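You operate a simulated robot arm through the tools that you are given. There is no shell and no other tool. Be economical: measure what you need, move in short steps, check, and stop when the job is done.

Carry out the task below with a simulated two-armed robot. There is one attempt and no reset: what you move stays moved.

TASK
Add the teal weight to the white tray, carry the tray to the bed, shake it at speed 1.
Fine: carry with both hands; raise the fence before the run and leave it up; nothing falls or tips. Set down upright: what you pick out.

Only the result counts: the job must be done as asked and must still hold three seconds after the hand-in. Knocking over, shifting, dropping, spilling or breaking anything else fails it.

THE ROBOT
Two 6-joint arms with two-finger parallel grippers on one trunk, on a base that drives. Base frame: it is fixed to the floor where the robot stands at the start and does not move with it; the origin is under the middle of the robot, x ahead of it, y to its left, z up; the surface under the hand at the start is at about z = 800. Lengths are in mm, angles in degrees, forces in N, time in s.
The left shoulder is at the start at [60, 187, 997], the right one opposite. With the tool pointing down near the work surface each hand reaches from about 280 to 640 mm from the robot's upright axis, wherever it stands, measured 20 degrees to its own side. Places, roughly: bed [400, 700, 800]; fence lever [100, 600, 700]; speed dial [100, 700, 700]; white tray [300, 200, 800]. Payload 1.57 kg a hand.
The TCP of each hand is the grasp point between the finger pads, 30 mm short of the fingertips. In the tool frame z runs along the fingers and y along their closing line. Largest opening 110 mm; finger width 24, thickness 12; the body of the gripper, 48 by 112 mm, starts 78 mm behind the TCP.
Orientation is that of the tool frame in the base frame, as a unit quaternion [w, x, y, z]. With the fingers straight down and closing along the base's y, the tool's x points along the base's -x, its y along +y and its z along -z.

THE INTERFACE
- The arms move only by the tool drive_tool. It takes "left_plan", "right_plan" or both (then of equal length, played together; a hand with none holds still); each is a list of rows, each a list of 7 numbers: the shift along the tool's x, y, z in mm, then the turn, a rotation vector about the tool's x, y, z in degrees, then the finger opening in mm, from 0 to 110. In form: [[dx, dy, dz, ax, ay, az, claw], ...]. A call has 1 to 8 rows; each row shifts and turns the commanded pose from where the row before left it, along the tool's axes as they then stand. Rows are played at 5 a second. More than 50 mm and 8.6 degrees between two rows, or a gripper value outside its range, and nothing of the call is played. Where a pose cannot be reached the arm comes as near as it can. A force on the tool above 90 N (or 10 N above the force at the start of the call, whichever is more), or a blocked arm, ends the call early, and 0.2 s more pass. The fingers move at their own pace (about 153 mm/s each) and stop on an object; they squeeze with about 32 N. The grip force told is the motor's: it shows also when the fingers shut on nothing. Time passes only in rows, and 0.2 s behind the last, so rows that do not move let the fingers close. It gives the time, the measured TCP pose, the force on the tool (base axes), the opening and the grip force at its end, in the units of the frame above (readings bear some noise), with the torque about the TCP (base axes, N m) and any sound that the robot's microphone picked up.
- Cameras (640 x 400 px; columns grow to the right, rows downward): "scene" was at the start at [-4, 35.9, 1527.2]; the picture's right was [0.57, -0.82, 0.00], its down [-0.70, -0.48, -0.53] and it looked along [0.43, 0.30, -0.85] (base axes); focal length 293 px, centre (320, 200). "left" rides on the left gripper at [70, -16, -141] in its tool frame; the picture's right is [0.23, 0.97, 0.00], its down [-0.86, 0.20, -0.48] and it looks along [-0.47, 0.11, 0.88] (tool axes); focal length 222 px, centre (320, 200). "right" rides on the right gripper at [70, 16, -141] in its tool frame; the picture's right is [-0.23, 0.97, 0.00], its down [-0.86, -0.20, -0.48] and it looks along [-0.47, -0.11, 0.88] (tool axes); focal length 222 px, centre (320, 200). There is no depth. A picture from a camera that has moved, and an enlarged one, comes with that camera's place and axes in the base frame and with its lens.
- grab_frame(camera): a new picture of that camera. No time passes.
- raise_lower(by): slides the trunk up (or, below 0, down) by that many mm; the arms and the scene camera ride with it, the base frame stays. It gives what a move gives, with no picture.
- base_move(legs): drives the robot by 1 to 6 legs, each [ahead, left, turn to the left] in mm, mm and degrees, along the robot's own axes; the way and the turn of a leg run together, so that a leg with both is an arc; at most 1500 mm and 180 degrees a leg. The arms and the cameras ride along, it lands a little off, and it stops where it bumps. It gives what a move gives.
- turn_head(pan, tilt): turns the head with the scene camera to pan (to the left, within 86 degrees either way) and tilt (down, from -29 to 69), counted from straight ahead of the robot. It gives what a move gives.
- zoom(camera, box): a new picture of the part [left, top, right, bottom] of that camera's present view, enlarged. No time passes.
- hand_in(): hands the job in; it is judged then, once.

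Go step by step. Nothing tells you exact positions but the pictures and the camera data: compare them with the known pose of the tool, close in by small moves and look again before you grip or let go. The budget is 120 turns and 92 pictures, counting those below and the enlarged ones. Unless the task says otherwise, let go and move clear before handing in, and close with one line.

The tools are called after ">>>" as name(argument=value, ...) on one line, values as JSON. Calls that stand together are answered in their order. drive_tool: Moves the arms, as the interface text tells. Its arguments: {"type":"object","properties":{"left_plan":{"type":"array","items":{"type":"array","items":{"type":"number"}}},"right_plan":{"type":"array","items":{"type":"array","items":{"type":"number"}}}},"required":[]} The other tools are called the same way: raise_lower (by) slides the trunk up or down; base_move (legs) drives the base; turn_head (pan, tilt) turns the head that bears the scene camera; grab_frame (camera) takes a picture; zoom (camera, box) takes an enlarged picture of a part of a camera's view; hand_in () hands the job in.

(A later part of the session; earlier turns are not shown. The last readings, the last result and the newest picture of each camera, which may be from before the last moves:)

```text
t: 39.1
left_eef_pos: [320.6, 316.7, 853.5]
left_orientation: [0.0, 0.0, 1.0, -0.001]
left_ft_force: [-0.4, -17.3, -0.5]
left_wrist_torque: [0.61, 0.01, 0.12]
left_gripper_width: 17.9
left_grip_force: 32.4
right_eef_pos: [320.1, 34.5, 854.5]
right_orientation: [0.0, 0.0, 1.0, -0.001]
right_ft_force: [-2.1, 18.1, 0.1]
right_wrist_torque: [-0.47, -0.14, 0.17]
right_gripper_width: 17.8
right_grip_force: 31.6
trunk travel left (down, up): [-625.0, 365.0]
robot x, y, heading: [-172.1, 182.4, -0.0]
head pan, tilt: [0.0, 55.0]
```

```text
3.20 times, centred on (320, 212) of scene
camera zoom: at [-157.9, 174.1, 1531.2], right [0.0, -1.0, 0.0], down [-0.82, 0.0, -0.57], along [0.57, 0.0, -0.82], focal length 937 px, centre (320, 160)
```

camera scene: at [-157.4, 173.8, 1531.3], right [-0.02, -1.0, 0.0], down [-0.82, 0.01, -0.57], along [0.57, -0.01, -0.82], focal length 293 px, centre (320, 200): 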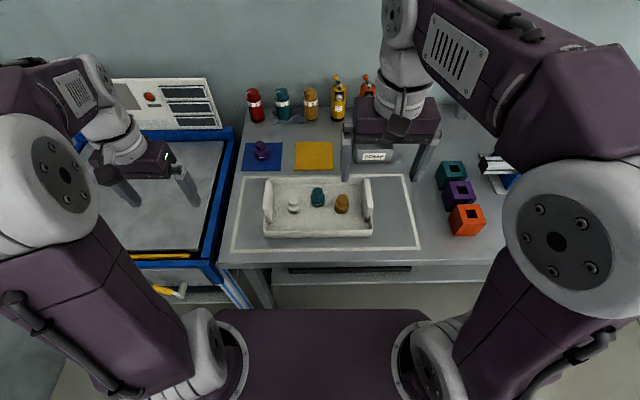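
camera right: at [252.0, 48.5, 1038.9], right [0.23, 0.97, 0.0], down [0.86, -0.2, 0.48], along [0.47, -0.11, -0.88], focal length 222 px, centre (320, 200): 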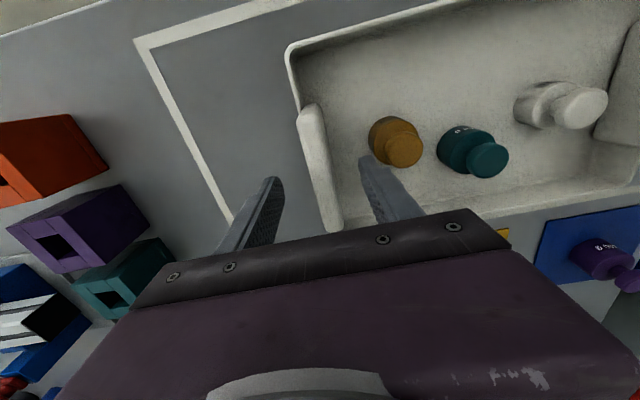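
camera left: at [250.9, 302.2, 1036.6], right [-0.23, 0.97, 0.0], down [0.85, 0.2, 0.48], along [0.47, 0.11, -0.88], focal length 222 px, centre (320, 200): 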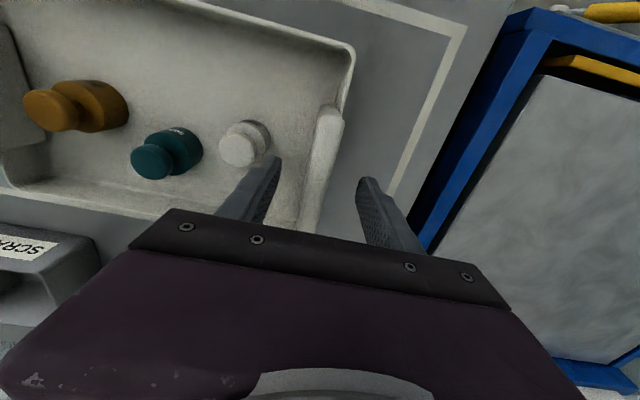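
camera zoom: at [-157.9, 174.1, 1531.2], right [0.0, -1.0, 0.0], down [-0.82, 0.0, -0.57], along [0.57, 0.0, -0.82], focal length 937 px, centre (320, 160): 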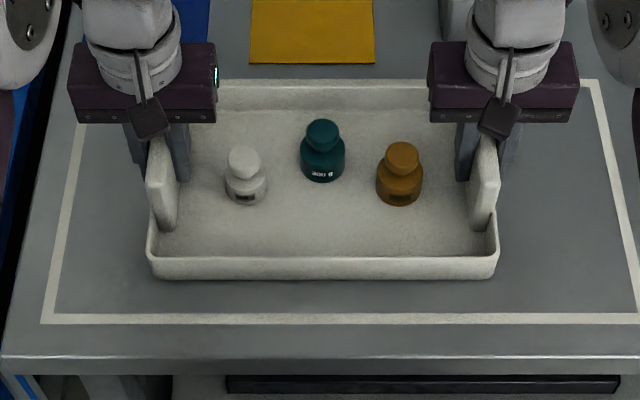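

Both handles are gripped but the hands pull outward with about 17 N. I'll ease inward slightly, then lift with the trunk so both hands rise together.

>>> drive_tool(left_plan=[[0, -1, 0, 0, 0, 0, 5], [0, 0, 0, 0, 0, 0, 5]], right_plan=[[0, 1, 0, 0, 0, 0, 5], [0, 0, 0, 0, 0, 0, 5]])

>>> raise_lower(by=15)

>>> zoom(camera="scene", box=[220, 150, 420, 275])

```text
t: 39.7
left_eef_pos: [322.6, 315.2, 851.5]
left_orientation: [0.0, 0.0, 1.0, 0.0]
left_ft_force: [-1.9, -3.4, 1.2]
left_wrist_torque: [-0.14, -0.14, 0.02]
left_gripper_width: 17.9
left_grip_force: 31.7
right_eef_pos: [321.3, 33.3, 854.8]
right_orientation: [0.0, 0.0, 1.0, -0.001]
right_ft_force: [1.2, 5.4, -2.7]
right_wrist_torque: [0.09, -0.28, -0.04]
right_gripper_width: 18.0
right_grip_force: 32.1
trunk travel left (down, up): [-625.0, 365.0]
robot x, y, heading: [-165.9, 177.4, 0.3]
head pan, tilt: [0.0, 55.0]
```

```text
t: 40.3
left_eef_pos: [322.9, 315.7, 867.6]
left_orientation: [0.0, 0.0, 1.0, 0.001]
left_ft_force: [0.3, 3.0, -3.0]
left_wrist_torque: [-0.24, 0.24, 0.01]
left_gripper_width: 17.7
left_grip_force: 32.1
right_eef_pos: [320.2, 33.3, 869.5]
right_orientation: [-0.001, 0.0, 1.0, 0.0]
right_ft_force: [-0.2, -2.6, -6.4]
right_wrist_torque: [-0.14, -0.14, 0.0]
right_gripper_width: 17.7
right_grip_force: 32.1
trunk travel left (down, up): [-640.0, 350.0]
robot x, y, heading: [-171.7, 177.9, 0.0]
head pan, tilt: [0.0, 55.0]
```

```text
3.20 times, centred on (320, 212) of scene
camera zoom: at [-156.3, 173.9, 1546.2], right [0.0, -1.0, 0.0], down [-0.82, 0.0, -0.57], along [0.57, 0.0, -0.82], focal length 937 px, centre (320, 160)
```

zoom: 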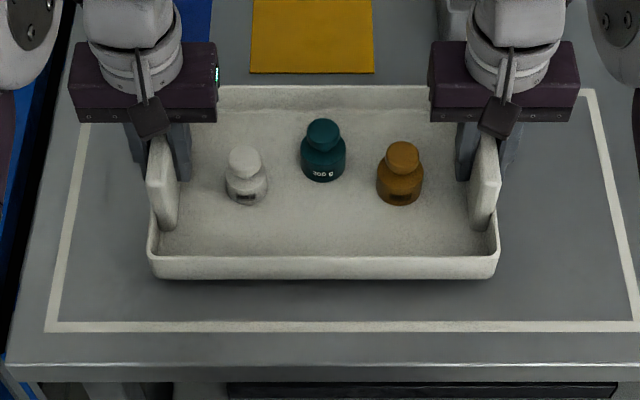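

The tray is off the bench and level. I'll raise more, then back away.

>>> raise_lower(by=110)

>>> base_move(legs=[[-260, 0, 0]])

>>> grab_frame(camera="scene")

```text
t: 41.8
left_eef_pos: [321.9, 314.7, 976.8]
left_orientation: [-0.001, 0.0, 1.0, 0.0]
left_ft_force: [-0.5, 15.4, -5.0]
left_wrist_torque: [-0.16, 0.03, 0.02]
left_gripper_width: 17.5
left_grip_force: 31.9
right_eef_pos: [321.7, 32.9, 979.7]
right_orientation: [-0.001, 0.0, 1.0, 0.0]
right_ft_force: [-0.4, -16.0, -6.5]
right_wrist_torque: [-0.09, 0.03, 0.03]
right_gripper_width: 17.8
right_grip_force: 32.4
trunk travel left (down, up): [-750.0, 240.0]
robot x, y, heading: [-169.1, 176.5, 0.0]
head pan, tilt: [0.0, 55.0]
```

```text
t: 43.6
left_eef_pos: [67.5, 312.8, 976.1]
left_orientation: [-0.001, 0.003, 1.0, 0.0]
left_ft_force: [-0.1, 25.0, -4.8]
left_wrist_torque: [-0.2, -0.15, 0.05]
left_gripper_width: 18.0
left_grip_force: 32.0
right_eef_pos: [66.5, 31.3, 979.1]
right_orientation: [-0.001, 0.001, 1.0, 0.0]
right_ft_force: [0.1, -25.3, -6.9]
right_wrist_torque: [-0.01, 0.22, -0.08]
right_gripper_width: 17.7
right_grip_force: 31.6
trunk travel left (down, up): [-750.0, 240.0]
robot x, y, heading: [-427.4, 180.1, -0.3]
head pan, tilt: [0.0, 55.0]
```

```text
54 pictures are left
camera scene: at [-410.8, 174.3, 1656.2], right [0.0, -1.0, 0.0], down [-0.82, 0.0, -0.57], along [0.57, 0.0, -0.82], focal length 293 px, centre (320, 200)
```

scene: 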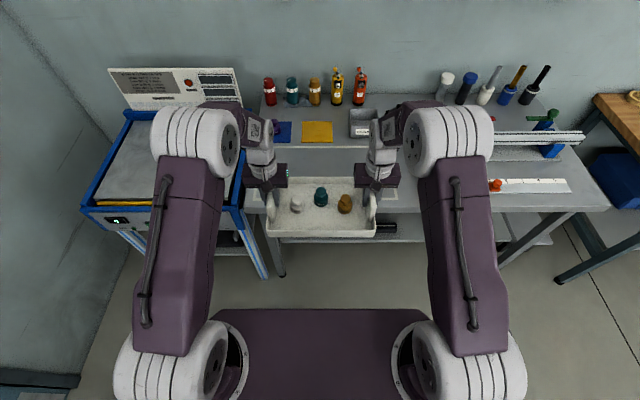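

The hands now squeeze inward (about 25 N), so I'll ease them out by under a millimetre and drive left to the bed.

>>> drive_tool(left_plan=[[0, 0.8, 0, 0, 0, 0, 5], [0, 0, 0, 0, 0, 0, 5]], right_plan=[[0, -0.8, 0, 0, 0, 0, 5], [0, 0, 0, 0, 0, 0, 5]])

>>> base_move(legs=[[0, 548, 0.2]])

>>> grab_frame(camera="scene")

```text
t: 44.2
left_eef_pos: [67.1, 313.8, 977.5]
left_orientation: [0.0, 0.003, 1.0, 0.0]
left_ft_force: [2.1, -21.0, -6.2]
left_wrist_torque: [0.65, 0.39, 0.29]
left_gripper_width: 17.8
left_grip_force: 32.0
right_eef_pos: [64.4, 32.9, 978.4]
right_orientation: [0.0, 0.002, 1.0, 0.0]
right_ft_force: [-2.5, 19.7, -4.7]
right_wrist_torque: [-0.34, -0.34, 0.35]
right_gripper_width: 18.0
right_grip_force: 31.9
trunk travel left (down, up): [-750.0, 240.0]
robot x, y, heading: [-428.1, 178.7, -0.3]
head pan, tilt: [0.0, 55.0]
```

```text
t: 47.4
left_eef_pos: [65.2, 869.7, 976.1]
left_orientation: [-0.002, -0.002, 1.0, 0.0]
left_ft_force: [0.8, -37.7, -5.7]
left_wrist_torque: [0.65, -0.02, 0.19]
left_gripper_width: 17.9
left_grip_force: 31.8
right_eef_pos: [66.7, 585.5, 979.3]
right_orientation: [-0.001, -0.002, 1.0, 0.001]
right_ft_force: [-1.4, 37.2, -5.4]
right_wrist_torque: [-0.46, 0.09, 0.28]
right_gripper_width: 17.6
right_grip_force: 31.9
trunk travel left (down, up): [-750.0, 240.0]
robot x, y, heading: [-428.3, 726.7, 0.2]
head pan, tilt: [0.0, 55.0]
```

```text
53 pictures are left
camera scene: at [-412.3, 725.2, 1656.2], right [0.0, -1.0, 0.0], down [-0.82, 0.0, -0.57], along [0.57, 0.0, -0.82], focal length 293 px, centre (320, 200)
```

scene: 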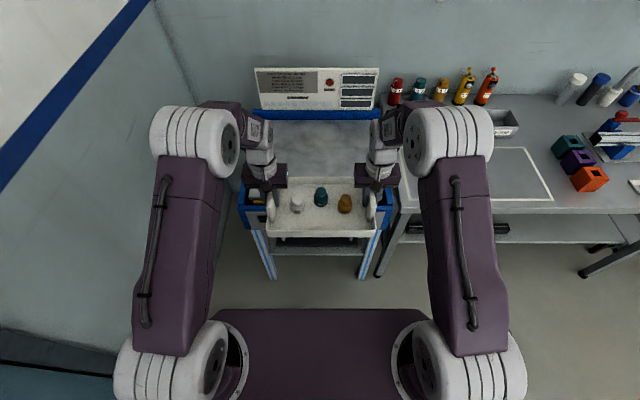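

The tray is lined up with the bed (bed centre y ≈ 718). I'll relieve the stretch and drive ahead over the bed.

>>> drive_tool(left_plan=[[0, -0.6, 0, 0, 0, 0, 5], [0, 0, 0, 0, 0, 0, 5]], right_plan=[[0, 0.6, 0, 0, 0, 0, 5], [0, 0, 0, 0, 0, 0, 5]])

>>> base_move(legs=[[303, -4, 0]])

>>> grab_frame(camera="scene")

```text
t: 48.0
left_eef_pos: [64.9, 870.5, 976.5]
left_orientation: [-0.002, -0.002, 1.0, 0.0]
left_ft_force: [-0.1, 11.4, -3.9]
left_wrist_torque: [0.16, 0.03, -0.09]
left_gripper_width: 17.9
left_grip_force: 32.3
right_eef_pos: [66.9, 586.7, 978.6]
right_orientation: [-0.001, -0.002, 1.0, 0.0]
right_ft_force: [0.0, -11.5, -6.7]
right_wrist_torque: [-0.44, 0.08, -0.02]
right_gripper_width: 17.7
right_grip_force: 32.0
trunk travel left (down, up): [-750.0, 240.0]
robot x, y, heading: [-425.3, 728.7, 0.1]
head pan, tilt: [0.0, 55.0]
```

```text
t: 50.1
left_eef_pos: [377.2, 869.8, 976.6]
left_orientation: [0.0, -0.006, 1.0, -0.001]
left_ft_force: [-0.9, 31.4, -4.0]
left_wrist_torque: [-0.11, -0.01, 0.22]
left_gripper_width: 17.6
left_grip_force: 31.8
right_eef_pos: [378.1, 588.2, 979.2]
right_orientation: [0.001, -0.005, 1.0, -0.001]
right_ft_force: [-0.5, -31.2, -5.3]
right_wrist_torque: [-0.12, 0.05, -0.11]
right_gripper_width: 17.8
right_grip_force: 31.4
trunk travel left (down, up): [-750.0, 240.0]
robot x, y, heading: [-115.2, 724.7, 0.4]
head pan, tilt: [0.0, 55.0]
```

```text
52 pictures are left
camera scene: at [-101.8, 724.3, 1656.3], right [0.01, -1.0, 0.0], down [-0.82, -0.01, -0.57], along [0.57, 0.01, -0.82], focal length 293 px, centre (320, 200)
```

scene: 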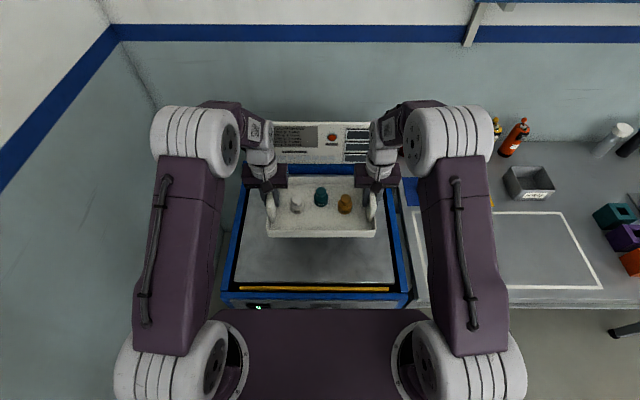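

The tray is over the middle of the bed. I'll relieve the squeeze and lower with the trunk, most of the way first.

>>> drive_tool(left_plan=[[0, 0.4, 0, 0, 0, 0, 5], [0, 0, 0, 0, 0, 0, 5]], right_plan=[[0, -0.4, 0, 0, 0, 0, 5], [0, 0, 0, 0, 0, 0, 5]])

>>> raise_lower(by=-95)

>>> zoom(camera="scene", box=[220, 130, 420, 310])

```text
t: 50.7
left_eef_pos: [376.3, 871.5, 976.5]
left_orientation: [0.0, -0.005, 1.0, 0.0]
left_ft_force: [2.0, -3.5, -3.6]
left_wrist_torque: [0.05, 0.49, 0.29]
left_gripper_width: 17.6
left_grip_force: 32.3
right_eef_pos: [379.5, 588.7, 979.9]
right_orientation: [-0.001, -0.005, 1.0, 0.0]
right_ft_force: [-2.4, 4.4, -6.5]
right_wrist_torque: [-0.22, -0.47, 0.21]
right_gripper_width: 18.0
right_grip_force: 32.2
trunk travel left (down, up): [-750.0, 240.0]
robot x, y, heading: [-115.2, 726.4, 0.6]
head pan, tilt: [0.0, 55.0]
```

```text
t: 52.0
left_eef_pos: [376.9, 869.7, 882.1]
left_orientation: [-0.001, -0.006, 1.0, -0.001]
left_ft_force: [0.2, -8.1, -4.4]
left_wrist_torque: [-0.08, 0.08, 0.17]
left_gripper_width: 17.8
left_grip_force: 32.3
right_eef_pos: [379.3, 587.2, 885.2]
right_orientation: [0.0, -0.005, 1.0, 0.0]
right_ft_force: [-0.9, 8.9, -6.8]
right_wrist_torque: [-0.26, -0.02, 0.07]
right_gripper_width: 17.7
right_grip_force: 31.7
trunk travel left (down, up): [-655.0, 335.0]
robot x, y, heading: [-112.7, 726.4, 0.6]
head pan, tilt: [0.0, 55.0]
```

```text
2.22 times, centred on (320, 220) of scene
camera zoom: at [-100.4, 724.3, 1561.3], right [0.01, -1.0, 0.0], down [-0.82, -0.01, -0.57], along [0.57, 0.01, -0.82], focal length 650 px, centre (320, 156)
```

zoom: 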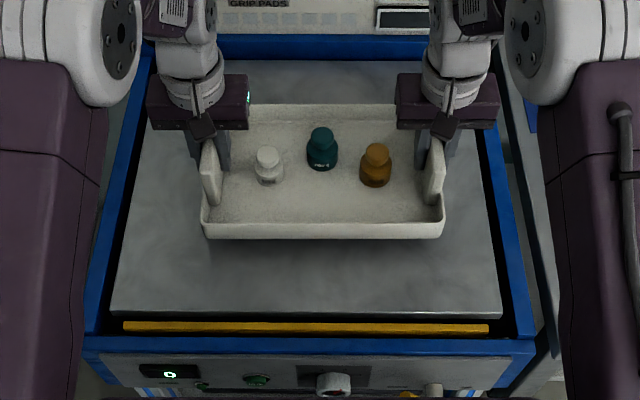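

>>> raise_lower(by=-22)

>>> raise_lower(by=-4)

```text
t: 52.6
left_eef_pos: [376.6, 870.0, 859.8]
left_orientation: [-0.001, -0.005, 1.0, -0.001]
left_ft_force: [0.6, -10.5, -3.7]
left_wrist_torque: [-0.08, 0.01, 0.19]
left_gripper_width: 17.9
left_grip_force: 32.9
right_eef_pos: [379.0, 589.6, 862.0]
right_orientation: [-0.001, -0.006, 1.0, 0.001]
right_ft_force: [-0.8, 9.8, -6.7]
right_wrist_torque: [-0.22, 0.09, 0.1]
right_gripper_width: 17.8
right_grip_force: 32.4
trunk travel left (down, up): [-633.0, 357.0]
robot x, y, heading: [-113.1, 725.0, 0.7]
head pan, tilt: [0.0, 55.0]
```

```text
t: 53.2
left_eef_pos: [376.3, 868.8, 855.3]
left_orientation: [-0.001, -0.006, 1.0, 0.0]
left_ft_force: [1.0, -10.7, -4.0]
left_wrist_torque: [-0.08, -0.11, 0.17]
left_gripper_width: 17.8
left_grip_force: 32.0
right_eef_pos: [379.7, 588.6, 858.5]
right_orientation: [-0.001, -0.005, 1.0, 0.0]
right_ft_force: [-1.2, 11.4, -7.4]
right_wrist_torque: [-0.27, 0.15, 0.07]
right_gripper_width: 18.0
right_grip_force: 32.4
trunk travel left (down, up): [-629.0, 361.0]
robot x, y, heading: [-113.2, 729.3, 0.4]
head pan, tilt: [0.0, 55.0]
```

>>> raise_lower(by=-3)

>>> raise_lower(by=-2)

```text
t: 53.7
left_eef_pos: [376.4, 869.5, 852.6]
left_orientation: [-0.001, -0.005, 1.0, 0.001]
left_ft_force: [1.2, -12.4, -2.8]
left_wrist_torque: [-0.08, -0.09, 0.18]
left_gripper_width: 17.8
left_grip_force: 32.2
right_eef_pos: [378.0, 587.7, 855.9]
right_orientation: [-0.001, -0.005, 1.0, 0.0]
right_ft_force: [-1.2, 12.2, -7.1]
right_wrist_torque: [-0.19, 0.06, 0.11]
right_gripper_width: 17.7
right_grip_force: 31.6
trunk travel left (down, up): [-626.0, 364.0]
robot x, y, heading: [-115.9, 728.3, 0.5]
head pan, tilt: [0.0, 55.0]
```

```text
t: 54.2
left_eef_pos: [375.7, 870.0, 850.9]
left_orientation: [0.001, -0.005, 1.0, 0.0]
left_ft_force: [3.4, -12.3, 12.0]
left_wrist_torque: [0.13, 0.94, 0.23]
left_gripper_width: 17.7
left_grip_force: 32.3
right_eef_pos: [378.2, 587.8, 854.6]
right_orientation: [0.001, -0.005, 1.0, 0.0]
right_ft_force: [3.5, 12.6, 4.9]
right_wrist_torque: [-0.07, 1.11, 0.07]
right_gripper_width: 18.1
right_grip_force: 32.2
trunk travel left (down, up): [-624.0, 366.0]
robot x, y, heading: [-110.6, 730.8, 0.6]
head pan, tilt: [0.0, 55.0]
```

The tray is resting on the bed. I'll open both hands together and rise straight up.

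>>> drive_tool(left_plan=[[0, -0.2, 0, 0, 0, 0, 5], [0, 0, 0, 0, 0, 0, 30], [0, 0, 0, 0, 0, 0, 58], [0, 0, 0, 0, 0, 0, 58], [0, 0, -25, 0, 0, 0, 58], [0, 0, -40, 0, 0, 0, 58], [0, 0, -40, 0, 0, 0, 58], [0, 0, -40, 0, 0, 0, 58]], right_plan=[[0, 0.2, 0, 0, 0, 0, 5], [0, 0, 0, 0, 0, 0, 30], [0, 0, 0, 0, 0, 0, 58], [0, 0, 0, 0, 0, 0, 58], [0, 0, -25, 0, 0, 0, 58], [0, 0, -40, 0, 0, 0, 58], [0, 0, -40, 0, 0, 0, 58], [0, 0, -40, 0, 0, 0, 58]])

>>> zoom(camera="scene", box=[220, 130, 420, 310])

```text
t: 56.0
left_eef_pos: [375.9, 871.2, 995.9]
left_orientation: [0.0, -0.005, 1.0, 0.0]
left_ft_force: [-0.3, -0.1, -0.1]
left_wrist_torque: [0.03, -0.03, -0.05]
left_gripper_width: 58.0
left_grip_force: 0.0
right_eef_pos: [376.2, 587.9, 1000.3]
right_orientation: [0.0, -0.006, 1.0, -0.001]
right_ft_force: [0.1, 0.6, 0.3]
right_wrist_torque: [0.02, -0.01, 0.0]
right_gripper_width: 57.9
right_grip_force: 0.0
trunk travel left (down, up): [-624.0, 366.0]
robot x, y, heading: [-113.5, 728.8, 0.5]
head pan, tilt: [0.0, 55.0]
```

```text
2.22 times, centred on (320, 220) of scene
camera zoom: at [-103.6, 724.5, 1530.2], right [0.01, -1.0, 0.0], down [-0.82, -0.01, -0.57], along [0.57, 0.01, -0.82], focal length 650 px, centre (320, 156)
```

zoom: 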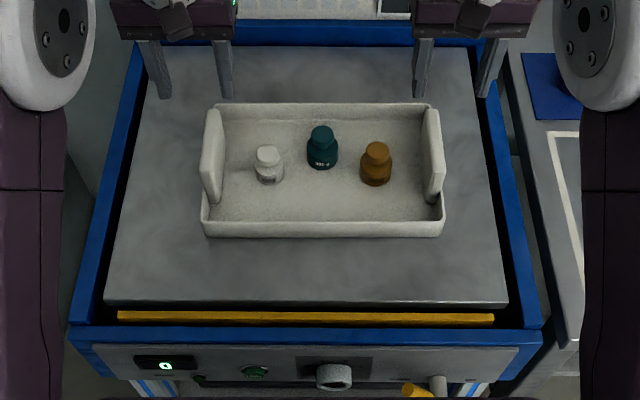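

Everything stands upright on the bed. I'll back off and line up with the panel (dial ≈ [152,710,704], RUN ≈ [145,809,704], lever hub ≈ [106,581,692] with its tip at [114,621,742]), then turn both hands to point forward.

>>> base_move(legs=[[-330, 0, 0], [0, -58, -0.5]])

>>> drive_tool(left_plan=[[0, 0, 0, 0, -8.5, 0, 58], [0, 0, 0, 0, -8.5, 0, 58], [0, 0, 0, 0, -8.5, 0, 58], [0, 0, 0, 0, -8.5, 0, 58], [0, 0, 0, 0, -8.5, 0, 58], [0, 0, 0, 0, -8.5, 0, 58]], right_plan=[[0, 0, 0, 0, -8.5, 0, 30], [0, 0, 0, 0, -8.5, 0, 0], [0, 0, 0, 0, -8.5, 0, 0], [0, 0, 0, 0, -8.5, 0, 0], [0, 0, 0, 0, -8.5, 0, 0], [0, 0, 0, 0, -8.5, 0, 0]])

>>> drive_tool(left_plan=[[0, 0, 0, 0, -8.5, 0, 58], [0, 0, 0, 0, -8.5, 0, 58], [0, 0, 0, 0, -8.5, 0, 58], [0, 0, 0, 0, -8.5, 0, 58], [0, 0, 0, 0, -5, 0, 58], [0, 0, 0, 0, 0, 0, 58]], right_plan=[[0, 0, 0, 0, -8.5, 0, 0], [0, 0, 0, 0, -8.5, 0, 0], [0, 0, 0, 0, -8.5, 0, 0], [0, 0, 0, 0, -8.5, 0, 0], [0, 0, 0, 0, -5, 0, 0], [0, 0, 0, 0, 0, 0, 0]])

>>> grab_frame(camera="scene")

```text
t: 58.7
left_eef_pos: [54.8, 805.1, 994.1]
left_orientation: [-0.001, -0.004, 1.0, -0.001]
left_ft_force: [-1.2, -0.1, 0.6]
left_wrist_torque: [0.01, 0.0, 0.01]
left_gripper_width: 57.8
left_grip_force: 0.0
right_eef_pos: [55.5, 524.5, 998.9]
right_orientation: [0.0, -0.004, 1.0, 0.0]
right_ft_force: [-0.1, -0.5, 0.0]
right_wrist_torque: [0.02, 0.01, 0.01]
right_gripper_width: 57.9
right_grip_force: 0.1
trunk travel left (down, up): [-624.0, 366.0]
robot x, y, heading: [-438.5, 663.5, 0.3]
head pan, tilt: [0.0, 55.0]
```

```text
t: 60.1
left_eef_pos: [47.7, 837.8, 989.1]
left_orientation: [0.357, -0.021, 0.931, 0.065]
left_ft_force: [0.6, 0.5, 0.1]
left_wrist_torque: [0.01, 0.03, 0.01]
left_gripper_width: 57.9
left_grip_force: 0.1
left hand out of reach, approached as far as the arm can: row 5, 6
right_eef_pos: [43.2, 535.4, 988.8]
right_orientation: [0.309, -0.014, 0.951, 0.027]
right_ft_force: [0.9, -0.5, 0.3]
right_wrist_torque: [-0.02, -0.04, 0.0]
right_gripper_width: 0.0
right_grip_force: 21.1
right hand out of reach, approached as far as the arm can: row 5, 6
trunk travel left (down, up): [-624.0, 366.0]
robot x, y, heading: [-436.2, 664.1, 0.4]
head pan, tilt: [0.0, 55.0]
```

```text
t: 61.5
left_eef_pos: [79.2, 806.2, 1097.7]
left_orientation: [0.691, 0.017, 0.722, 0.036]
left_ft_force: [-0.3, -1.8, -0.3]
left_wrist_torque: [-0.02, -0.03, 0.02]
left_gripper_width: 58.1
left_grip_force: 0.0
left hand out of reach, approached as far as the arm can: row 1, 2, 3, 4, 5
right_eef_pos: [70.1, 538.1, 1070.6]
right_orientation: [0.601, -0.004, 0.799, 0.029]
right_ft_force: [0.5, 0.3, -0.2]
right_wrist_torque: [0.01, 0.0, 0.02]
right_gripper_width: 0.1
right_grip_force: 21.6
right hand out of reach, approached as far as the arm can: row 1, 3, 4, 5
trunk travel left (down, up): [-624.0, 366.0]
robot x, y, heading: [-435.6, 663.6, 0.3]
head pan, tilt: [0.0, 55.0]
```

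```text
49 pictures are left
camera scene: at [-422.8, 660.8, 1530.2], right [0.01, -1.0, 0.0], down [-0.82, -0.01, -0.57], along [0.57, 0.0, -0.82], focal length 293 px, centre (320, 200)
```

scene: 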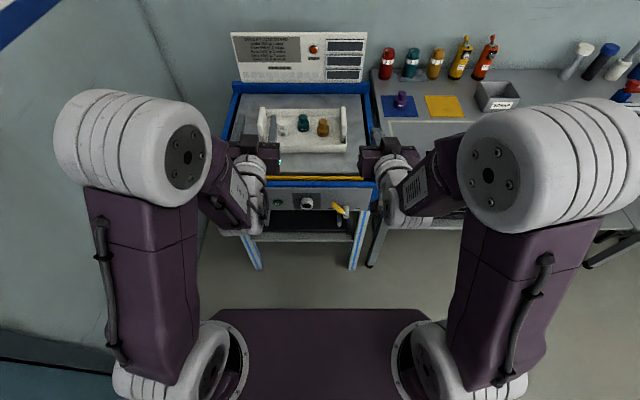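

Pointing forward is out of reach this close to the body. I'll extend the hands forward (still high above the bed edge) to see whether the pose becomes reachable.

>>> drive_tool(left_plan=[[0, 0, 40, 0, 0, 0, 58], [0, 0, 40, 0, 0, 0, 58], [0, 0, 0, 0, 0, 0, 58]], right_plan=[[0, 0, 40, 0, 0, 0, 0], [0, 0, 40, 0, 0, 0, 0], [0, 0, 0, 0, 0, 0, 0]])

```text
t: 62.3
left_eef_pos: [154.1, 795.1, 1101.3]
left_orientation: [0.695, 0.002, 0.718, 0.025]
left_ft_force: [-0.1, -1.0, 0.8]
left_wrist_torque: [0.0, 0.04, 0.01]
left_gripper_width: 58.0
left_grip_force: 0.0
left hand out of reach, approached as far as the arm can: row 1, 2
right_eef_pos: [147.7, 540.8, 1051.6]
right_orientation: [0.609, -0.004, 0.793, 0.029]
right_ft_force: [-0.8, 1.0, 0.8]
right_wrist_torque: [-0.02, -0.01, 0.0]
right_gripper_width: 0.0
right_grip_force: 21.7
trunk travel left (down, up): [-624.0, 366.0]
robot x, y, heading: [-434.4, 666.1, 0.3]
head pan, tilt: [0.0, 55.0]
```

>>> drive_tool(right_plan=[[0, 0, 0, 0, -5, 0, 0], [0, 0, 0, 0, -5, 0, 0], [0, 0, 0, 0, -5, 0, 0], [0, 0, 0, 0, 0, 0, 0]])

```text
t: 63.3
left_eef_pos: [156.0, 795.5, 1099.0]
left_orientation: [0.694, 0.002, 0.719, 0.027]
left_ft_force: [-0.5, 0.4, 0.1]
left_wrist_torque: [-0.04, -0.01, 0.01]
left_gripper_width: 58.0
left_grip_force: 0.1
right_eef_pos: [206.8, 545.7, 1131.2]
right_orientation: [0.7, 0.0, 0.713, 0.03]
right_ft_force: [0.3, -0.3, -0.4]
right_wrist_torque: [0.02, -0.02, -0.02]
right_gripper_width: 0.0
right_grip_force: 21.4
right hand out of reach, approached as far as the arm can: row 1, 2, 3
trunk travel left (down, up): [-624.0, 366.0]
robot x, y, heading: [-433.2, 664.3, 0.3]
head pan, tilt: [0.0, 55.0]
```

Forward-pointing works with the hands above shoulder height, so I'll back off and lower the trunk to bring them to panel height.

>>> base_move(legs=[[-180, 0, 0]])

>>> raise_lower(by=-396)

>>> turn_head(pan=0, tilt=32)

>>> grab_frame(camera="scene")

>>> grab_frame(camera="right")

>>> grab_frame(camera="left")

```text
t: 64.8
left_eef_pos: [-21.9, 793.5, 1099.1]
left_orientation: [0.695, 0.002, 0.719, 0.026]
left_ft_force: [-0.2, 0.1, 0.7]
left_wrist_torque: [0.01, 0.0, 0.01]
left_gripper_width: 57.9
left_grip_force: 0.0
right_eef_pos: [29.0, 544.4, 1131.4]
right_orientation: [0.7, 0.0, 0.714, 0.029]
right_ft_force: [0.6, 0.1, 0.9]
right_wrist_torque: [-0.03, 0.03, -0.03]
right_gripper_width: 0.1
right_grip_force: 21.0
trunk travel left (down, up): [-624.0, 366.0]
robot x, y, heading: [-613.5, 662.6, 0.1]
head pan, tilt: [0.0, 55.0]
```

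```text
t: 68.6
left_eef_pos: [-21.4, 793.4, 701.5]
left_orientation: [0.695, 0.001, 0.719, 0.026]
left_ft_force: [0.6, 0.2, 0.4]
left_wrist_torque: [0.0, -0.03, 0.02]
left_gripper_width: 58.1
left_grip_force: 0.2
right_eef_pos: [27.1, 545.8, 735.6]
right_orientation: [0.7, 0.0, 0.714, 0.029]
right_ft_force: [0.7, -1.1, 0.4]
right_wrist_torque: [-0.02, 0.02, 0.02]
right_gripper_width: 0.2
right_grip_force: 20.8
trunk travel left (down, up): [-228.0, 762.0]
robot x, y, heading: [-616.3, 662.9, 0.4]
head pan, tilt: [0.0, 55.0]
```

```text
t: 69.5
left_eef_pos: [-22.6, 792.5, 701.7]
left_orientation: [0.694, 0.002, 0.719, 0.027]
left_ft_force: [0.1, -0.6, -0.2]
left_wrist_torque: [0.02, -0.01, -0.02]
left_gripper_width: 57.8
left_grip_force: 0.1
right_eef_pos: [27.6, 545.2, 735.7]
right_orientation: [0.7, -0.001, 0.713, 0.029]
right_ft_force: [-0.2, -0.2, -0.1]
right_wrist_torque: [-0.01, -0.04, -0.03]
right_gripper_width: 0.0
right_grip_force: 21.1
trunk travel left (down, up): [-228.0, 762.0]
robot x, y, heading: [-615.5, 664.4, 0.4]
head pan, tilt: [0.0, 32.0]
```

```text
48 pictures are left
camera scene: at [-584.8, 659.6, 1167.1], right [0.01, -1.0, 0.0], down [-0.53, 0.0, -0.85], along [0.85, 0.0, -0.53], focal length 293 px, centre (320, 200)
```

scene: 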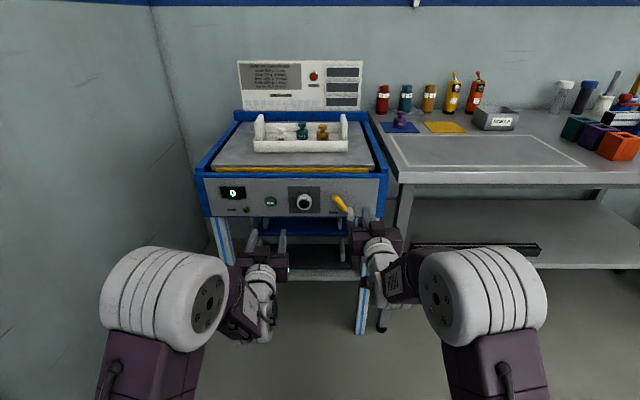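

```text
47 pictures are left
camera right: at [-114.6, 557.8, 669.1], right [-0.04, 0.96, 0.27], down [-0.45, -0.25, 0.85], along [0.89, -0.09, 0.45], focal length 222 px, centre (320, 200)
```

right: 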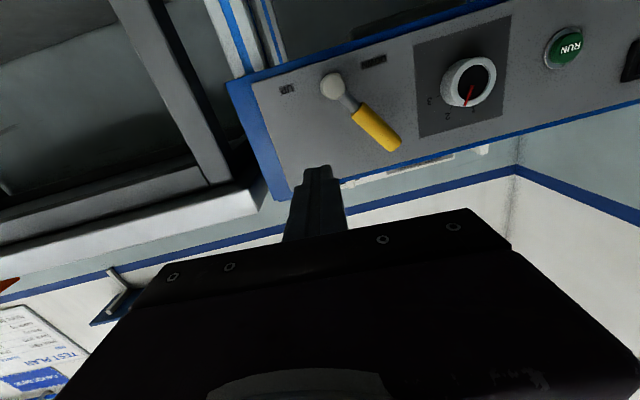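

```text
46 pictures are left
camera left: at [-165.0, 775.6, 636.7], right [-0.04, 0.98, -0.19], down [-0.45, 0.15, 0.88], along [0.89, 0.12, 0.44], focal length 222 px, centre (320, 200)
```

left: 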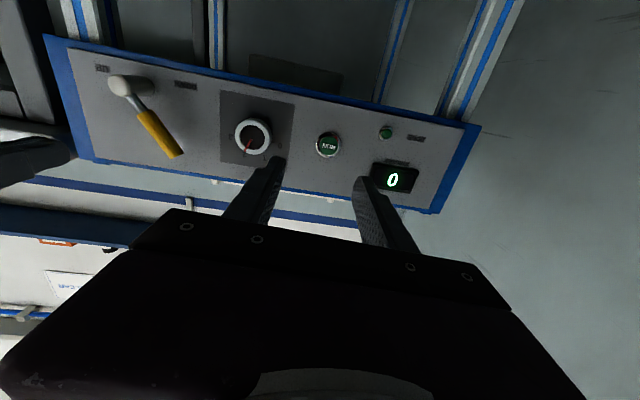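

The wrist cameras show the panel clearly. There is also a "TEST PLAN" sheet in view, so I'll zoom on it and on the lever.

>>> zoom(camera="right", box=[0, 290, 100, 400])

>>> zoom(camera="right", box=[240, 30, 540, 210])

```text
3.64 times, centred on (50, 345) of right
camera zoom: at [-114.6, 557.8, 669.1], right [-0.04, 0.96, 0.27], down [-0.45, -0.25, 0.85], along [0.89, -0.09, 0.45], focal length 808 px, centre (1302, -327)
```

zoom: 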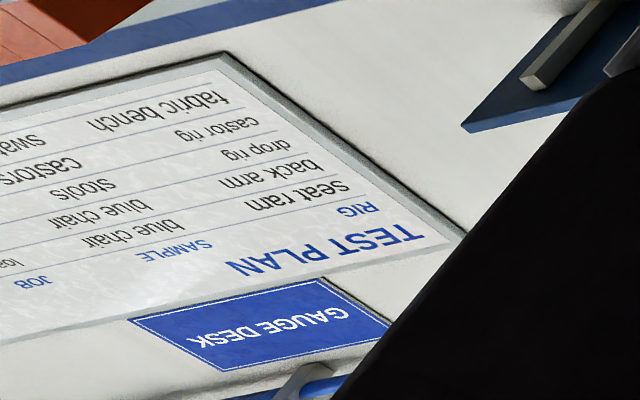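

```text
2.13 times, centred on (390, 120) of right
camera zoom: at [-114.6, 557.8, 669.1], right [-0.04, 0.96, 0.27], down [-0.45, -0.25, 0.85], along [0.89, -0.09, 0.45], focal length 474 px, centre (171, 371)
```

zoom: 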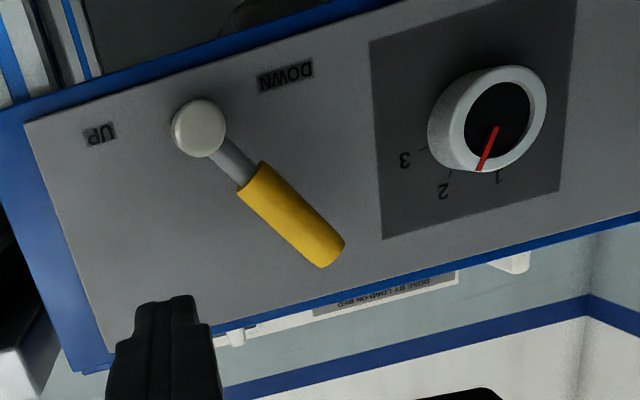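

The lever hub is near [106,578,682], with its handle leaning left to about [112,622,742]. I'll shift the base so the closed right fingers sit just left of the handle, then check before moving in.

>>> base_move(legs=[[0, 110, -0.3]])

>>> grab_frame(camera="right")

```text
t: 70.7
left_eef_pos: [-22.0, 902.9, 702.6]
left_orientation: [0.695, 0.003, 0.719, 0.024]
left_ft_force: [0.5, 0.2, -0.6]
left_wrist_torque: [-0.03, -0.01, -0.02]
left_gripper_width: 57.9
left_grip_force: 0.0
right_eef_pos: [28.3, 654.6, 734.9]
right_orientation: [0.7, 0.002, 0.714, 0.027]
right_ft_force: [0.1, 0.5, 1.2]
right_wrist_torque: [-0.04, 0.01, -0.01]
right_gripper_width: 0.0
right_grip_force: 21.1
trunk travel left (down, up): [-228.0, 762.0]
robot x, y, heading: [-617.5, 775.9, -0.1]
head pan, tilt: [0.0, 32.0]
```

```text
43 pictures are left
camera right: at [-115.5, 668.7, 669.2], right [-0.03, 0.96, 0.27], down [-0.45, -0.25, 0.85], along [0.89, -0.1, 0.45], focal length 222 px, centre (320, 200)
```

right: 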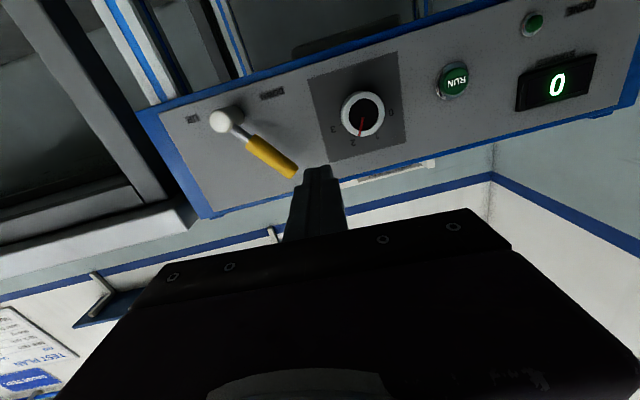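

Clear of the handle on its left. Now ahead about 72 mm by the base, with the hand lowered 6 mm.

>>> drive_tool(right_plan=[[6, 0, 0, 0, 0, 0, 0], [0, 0, 0, 0, 0, 0, 0]])

>>> base_move(legs=[[72, 0, 0]])

>>> grab_frame(camera="right")

>>> zoom(camera="scene", box=[260, 150, 460, 275])

```text
t: 71.3
left_eef_pos: [-22.2, 903.5, 702.6]
left_orientation: [0.695, 0.004, 0.719, 0.024]
left_ft_force: [0.6, -0.6, -0.1]
left_wrist_torque: [0.0, -0.06, -0.01]
left_gripper_width: 58.0
left_grip_force: 0.1
right_eef_pos: [28.8, 653.9, 730.8]
right_orientation: [0.697, 0.001, 0.716, 0.028]
right_ft_force: [0.2, 0.5, -0.5]
right_wrist_torque: [-0.03, -0.02, 0.03]
right_gripper_width: 0.1
right_grip_force: 21.1
trunk travel left (down, up): [-228.0, 762.0]
robot x, y, heading: [-612.4, 776.3, -0.1]
head pan, tilt: [0.0, 32.0]
```

```text
t: 72.3
left_eef_pos: [49.3, 902.9, 701.2]
left_orientation: [0.694, 0.003, 0.719, 0.025]
left_ft_force: [0.1, -0.6, -0.7]
left_wrist_torque: [-0.01, -0.01, 0.02]
left_gripper_width: 57.8
left_grip_force: 0.0
right_eef_pos: [99.0, 654.5, 729.3]
right_orientation: [0.697, 0.002, 0.716, 0.027]
right_ft_force: [0.0, 0.0, 0.4]
right_wrist_torque: [0.0, 0.0, 0.0]
right_gripper_width: 0.0
right_grip_force: 20.9
trunk travel left (down, up): [-228.0, 762.0]
robot x, y, heading: [-541.1, 778.8, -0.0]
head pan, tilt: [0.0, 32.0]
```

```text
42 pictures are left
camera right: at [-43.6, 668.4, 665.0], right [-0.03, 0.96, 0.27], down [-0.45, -0.25, 0.86], along [0.89, -0.1, 0.44], focal length 222 px, centre (320, 200)
```

right: 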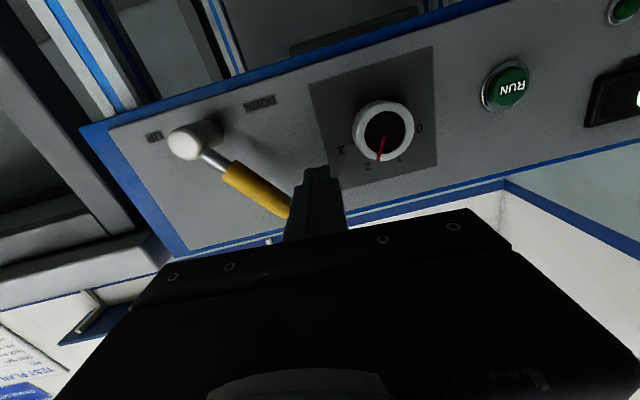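

```text
3.20 times, centred on (360, 212) of scene
camera zoom: at [-513.4, 772.5, 1167.1], right [0.0, -1.0, 0.0], down [-0.53, 0.0, -0.85], along [0.85, 0.0, -0.53], focal length 937 px, centre (192, 160)
```

zoom: 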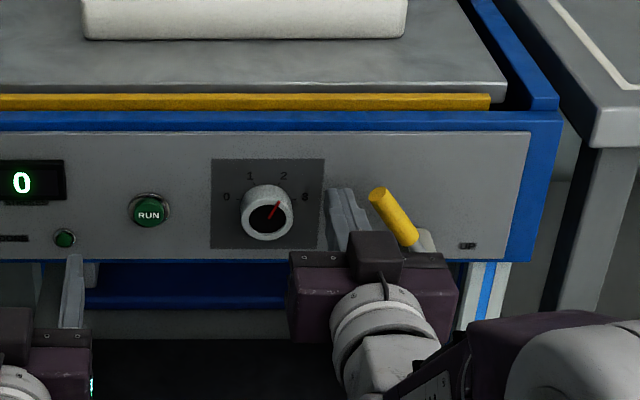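

The finger sits right beside the handle. Pushing to the right in small steps.

>>> drive_tool(right_plan=[[0, -15, 0, 0, 0, 0, 0], [0, -15, 0, 0, 0, 0, 0], [0, -12, 0, 0, 0, 0, 0], [0, -12, 0, 0, 0, 0, 0], [0, -10, 0, 0, 0, 0, 0], [0, 0, 0, 0, 0, 0, 0]])

>>> zoom(camera="scene", box=[260, 150, 460, 275])

```text
t: 73.7
left_eef_pos: [49.1, 903.2, 703.3]
left_orientation: [0.695, 0.003, 0.719, 0.025]
left_ft_force: [-0.3, 0.4, -0.9]
left_wrist_torque: [-0.01, 0.02, 0.03]
left_gripper_width: 58.1
left_grip_force: 0.0
right_eef_pos: [101.3, 591.5, 730.1]
right_orientation: [0.696, 0.001, 0.717, 0.028]
right_ft_force: [-0.4, 2.1, 2.4]
right_wrist_torque: [-0.01, 0.01, 0.02]
right_gripper_width: 0.1
right_grip_force: 21.6
trunk travel left (down, up): [-228.0, 762.0]
robot x, y, heading: [-541.7, 778.3, -0.0]
head pan, tilt: [0.0, 32.0]
```

```text
3.20 times, centred on (360, 212) of scene
camera zoom: at [-514.6, 772.8, 1167.2], right [0.0, -1.0, 0.0], down [-0.53, 0.0, -0.85], along [0.85, 0.0, -0.53], focal length 937 px, centre (192, 160)
```

zoom: 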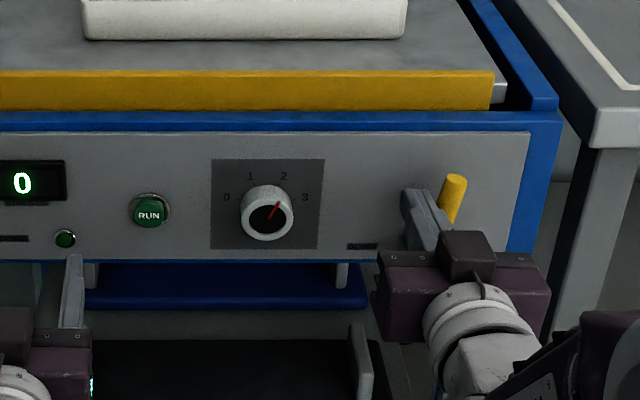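

The fence is rising with the lever. I'll continue to the right, following the arc.

>>> drive_tool(right_plan=[[0, -12, 0, 0, 0, 0, 0], [2, -10, 0, 0, 0, 0, 0], [3, -10, 0, 0, 0, 0, 0], [3, -8, 0, 0, 0, 0, 0], [3, -6, 0, 0, 0, 0, 0], [0, 0, 0, 0, 0, 0, 0]])

>>> zoom(camera="scene", box=[260, 150, 460, 275])

```text
t: 75.0
left_eef_pos: [45.1, 908.8, 704.6]
left_orientation: [0.696, 0.001, 0.718, 0.026]
left_ft_force: [0.0, -0.7, -0.5]
left_wrist_torque: [-0.02, 0.01, 0.0]
left_gripper_width: 57.9
left_grip_force: 0.2
right_eef_pos: [106.7, 569.0, 727.7]
right_orientation: [0.698, -0.021, 0.715, 0.039]
right_ft_force: [-16.2, 23.8, 13.5]
right_wrist_torque: [0.14, 0.07, -0.01]
right_gripper_width: 0.0
right_grip_force: 21.1
right hand out of reach, approached as far as the arm can: row 2, 4
trunk travel left (down, up): [-228.0, 762.0]
robot x, y, heading: [-546.0, 779.5, 0.3]
head pan, tilt: [0.0, 32.0]
stopped in row 6 (right hand): the force on the tool passed its limit at 92 N (the readings are from after the stop); the commanded pose is now the measured one
```

```text
3.20 times, centred on (360, 212) of scene
camera zoom: at [-519.5, 776.4, 1167.6], right [0.01, -1.0, 0.0], down [-0.53, 0.0, -0.85], along [0.85, 0.0, -0.53], focal length 937 px, centre (192, 160)
```

zoom: 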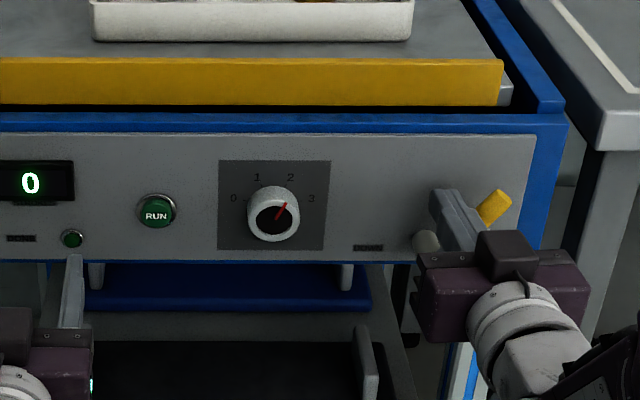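

The lever has hit its right-hand stop and the fence stands up. Backing the finger off to see that it stays.

>>> drive_tool(right_plan=[[0, 10, 0, 0, 0, 0, 0], [0, 10, 0, 0, 0, 0, 0], [0, 0, -30, 0, 0, 0, 0], [0, 0, -30, 0, 0, 0, 0], [0, 0, 0, 0, 0, 0, 0]])

>>> grab_frame(camera="scene")

```text
t: 76.2
left_eef_pos: [47.7, 906.3, 703.7]
left_orientation: [0.695, 0.003, 0.719, 0.025]
left_ft_force: [-0.3, 0.5, -0.1]
left_wrist_torque: [0.02, 0.01, -0.02]
left_gripper_width: 58.0
left_grip_force: 0.0
right_eef_pos: [62.6, 577.5, 749.1]
right_orientation: [0.692, -0.013, 0.721, 0.035]
right_ft_force: [0.6, 0.6, 0.2]
right_wrist_torque: [0.0, 0.02, 0.01]
right_gripper_width: 0.2
right_grip_force: 21.7
right hand out of reach, approached as far as the arm can: row 3, 4
trunk travel left (down, up): [-228.0, 762.0]
robot x, y, heading: [-545.8, 777.1, 0.0]
head pan, tilt: [0.0, 32.0]
```

```text
38 pictures are left
camera scene: at [-514.7, 773.7, 1167.1], right [0.0, -1.0, 0.0], down [-0.53, 0.0, -0.85], along [0.85, 0.0, -0.53], focal length 293 px, centre (320, 200)
```

scene: 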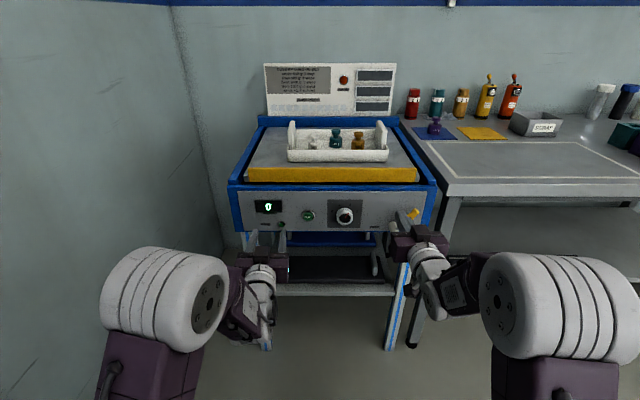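

The fence is up and stays, and the tray is undisturbed. Next is the dial: I'll back off and shift right so the open left hand faces the knob.

>>> base_move(legs=[[-130, 0, 0], [0, -196, 0]])

>>> grab_frame(camera="left")

```text
t: 78.6
left_eef_pos: [-77.0, 713.3, 703.1]
left_orientation: [0.694, 0.001, 0.72, 0.029]
left_ft_force: [-0.3, 0.4, -0.6]
left_wrist_torque: [0.0, -0.02, -0.02]
left_gripper_width: 58.1
left_grip_force: 0.1
right_eef_pos: [-61.3, 383.9, 749.8]
right_orientation: [0.691, -0.015, 0.721, 0.038]
right_ft_force: [-0.5, 0.0, 0.9]
right_wrist_torque: [0.03, -0.03, 0.01]
right_gripper_width: 0.0
right_grip_force: 21.3
trunk travel left (down, up): [-228.0, 762.0]
robot x, y, heading: [-671.1, 577.0, 0.6]
head pan, tilt: [0.0, 32.0]
```

```text
37 pictures are left
camera left: at [-220.1, 694.7, 636.7], right [-0.04, 0.98, -0.19], down [-0.45, 0.15, 0.88], along [0.89, 0.12, 0.44], focal length 222 px, centre (320, 200)
```

left: 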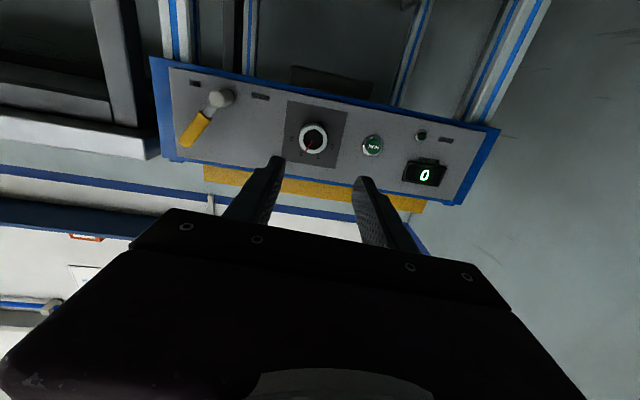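

The knob is straight ahead of the left hand (about [125,712,704]). I'll approach in two steps.

>>> base_move(legs=[[140, 0, -0.5]])

>>> grab_frame(camera="left")

>>> zoom(camera="scene", box=[180, 150, 340, 275])

```text
t: 79.9
left_eef_pos: [66.0, 707.7, 702.9]
left_orientation: [0.694, 0.003, 0.719, 0.025]
left_ft_force: [0.9, -0.3, -0.4]
left_wrist_torque: [-0.01, 0.0, 0.01]
left_gripper_width: 58.0
left_grip_force: 0.1
right_eef_pos: [80.0, 380.7, 748.3]
right_orientation: [0.692, -0.012, 0.721, 0.034]
right_ft_force: [-0.2, -0.4, 0.7]
right_wrist_torque: [0.01, -0.03, 0.01]
right_gripper_width: 0.1
right_grip_force: 20.6
trunk travel left (down, up): [-228.0, 762.0]
robot x, y, heading: [-521.4, 584.1, -0.1]
head pan, tilt: [0.0, 32.0]
```

```text
36 pictures are left
camera left: at [-76.3, 691.5, 636.4], right [-0.04, 0.98, -0.19], down [-0.45, 0.15, 0.88], along [0.89, 0.12, 0.44], focal length 222 px, centre (320, 200)
```

left: 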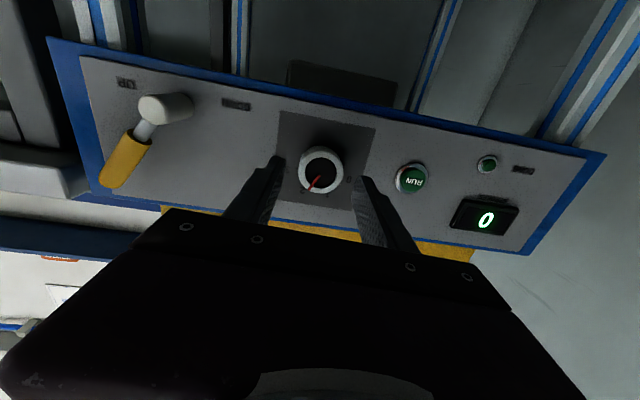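

```text
3.20 times, centred on (260, 212) of scene
camera zoom: at [-496.3, 577.7, 1167.1], right [0.0, -1.0, 0.0], down [-0.53, 0.0, -0.85], along [0.85, 0.0, -0.53], focal length 937 px, centre (512, 160)
```

zoom: 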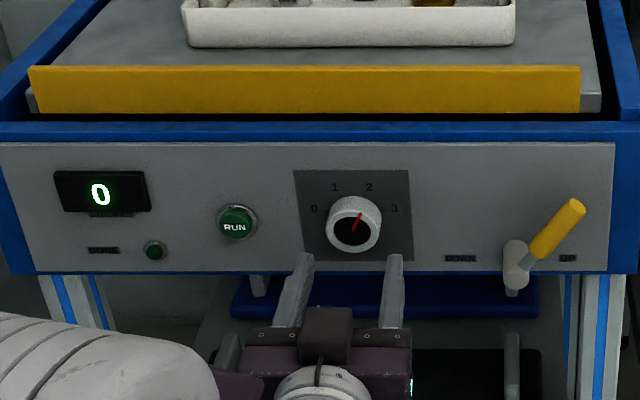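

The right hand would get close to the bench, so I'll go the last 48 mm with the left arm only, centring on the knob.

>>> drive_tool(left_plan=[[-5, 4, 10, 0, 0, 0, 64], [0, 0, 13, 0, 0, 0, 64], [0, 0, 12, 0, 0, 0, 64], [0, 0, 10, 0, 0, 0, 64], [0, 0, 0, 0, 0, 0, 64]])

>>> grab_frame(camera="left")

>>> zoom(camera="scene", box=[200, 160, 320, 250])

```text
t: 81.1
left_eef_pos: [110.0, 708.1, 705.9]
left_orientation: [0.694, 0.001, 0.72, 0.027]
left_ft_force: [0.0, 1.5, 0.3]
left_wrist_torque: [0.0, -0.02, 0.0]
left_gripper_width: 64.1
left_grip_force: 0.0
left hand out of reach, approached as far as the arm can: row 3
right_eef_pos: [79.6, 380.3, 750.2]
right_orientation: [0.691, -0.012, 0.722, 0.035]
right_ft_force: [-0.1, 0.0, -0.1]
right_wrist_torque: [0.0, 0.03, 0.0]
right_gripper_width: 0.0
right_grip_force: 21.7
trunk travel left (down, up): [-228.0, 762.0]
robot x, y, heading: [-525.7, 580.9, -0.1]
head pan, tilt: [0.0, 32.0]
```

```text
34 pictures are left
camera left: at [-32.3, 690.6, 641.4], right [-0.04, 0.98, -0.19], down [-0.45, 0.15, 0.88], along [0.89, 0.12, 0.44], focal length 222 px, centre (320, 200)
```

left: 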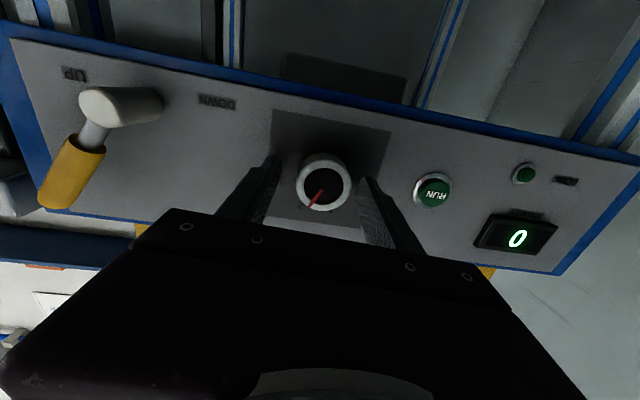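

```text
4.44 times, centred on (260, 205) of scene
camera zoom: at [-496.9, 577.7, 1167.2], right [0.0, -1.0, 0.0], down [-0.53, 0.0, -0.85], along [0.85, 0.0, -0.53], focal length 1301 px, centre (587, 178)
```

zoom: 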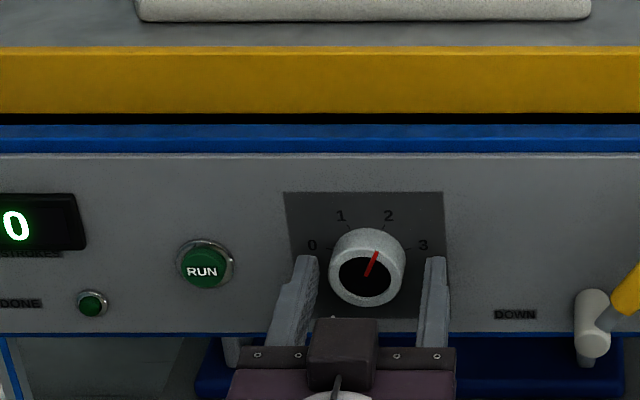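

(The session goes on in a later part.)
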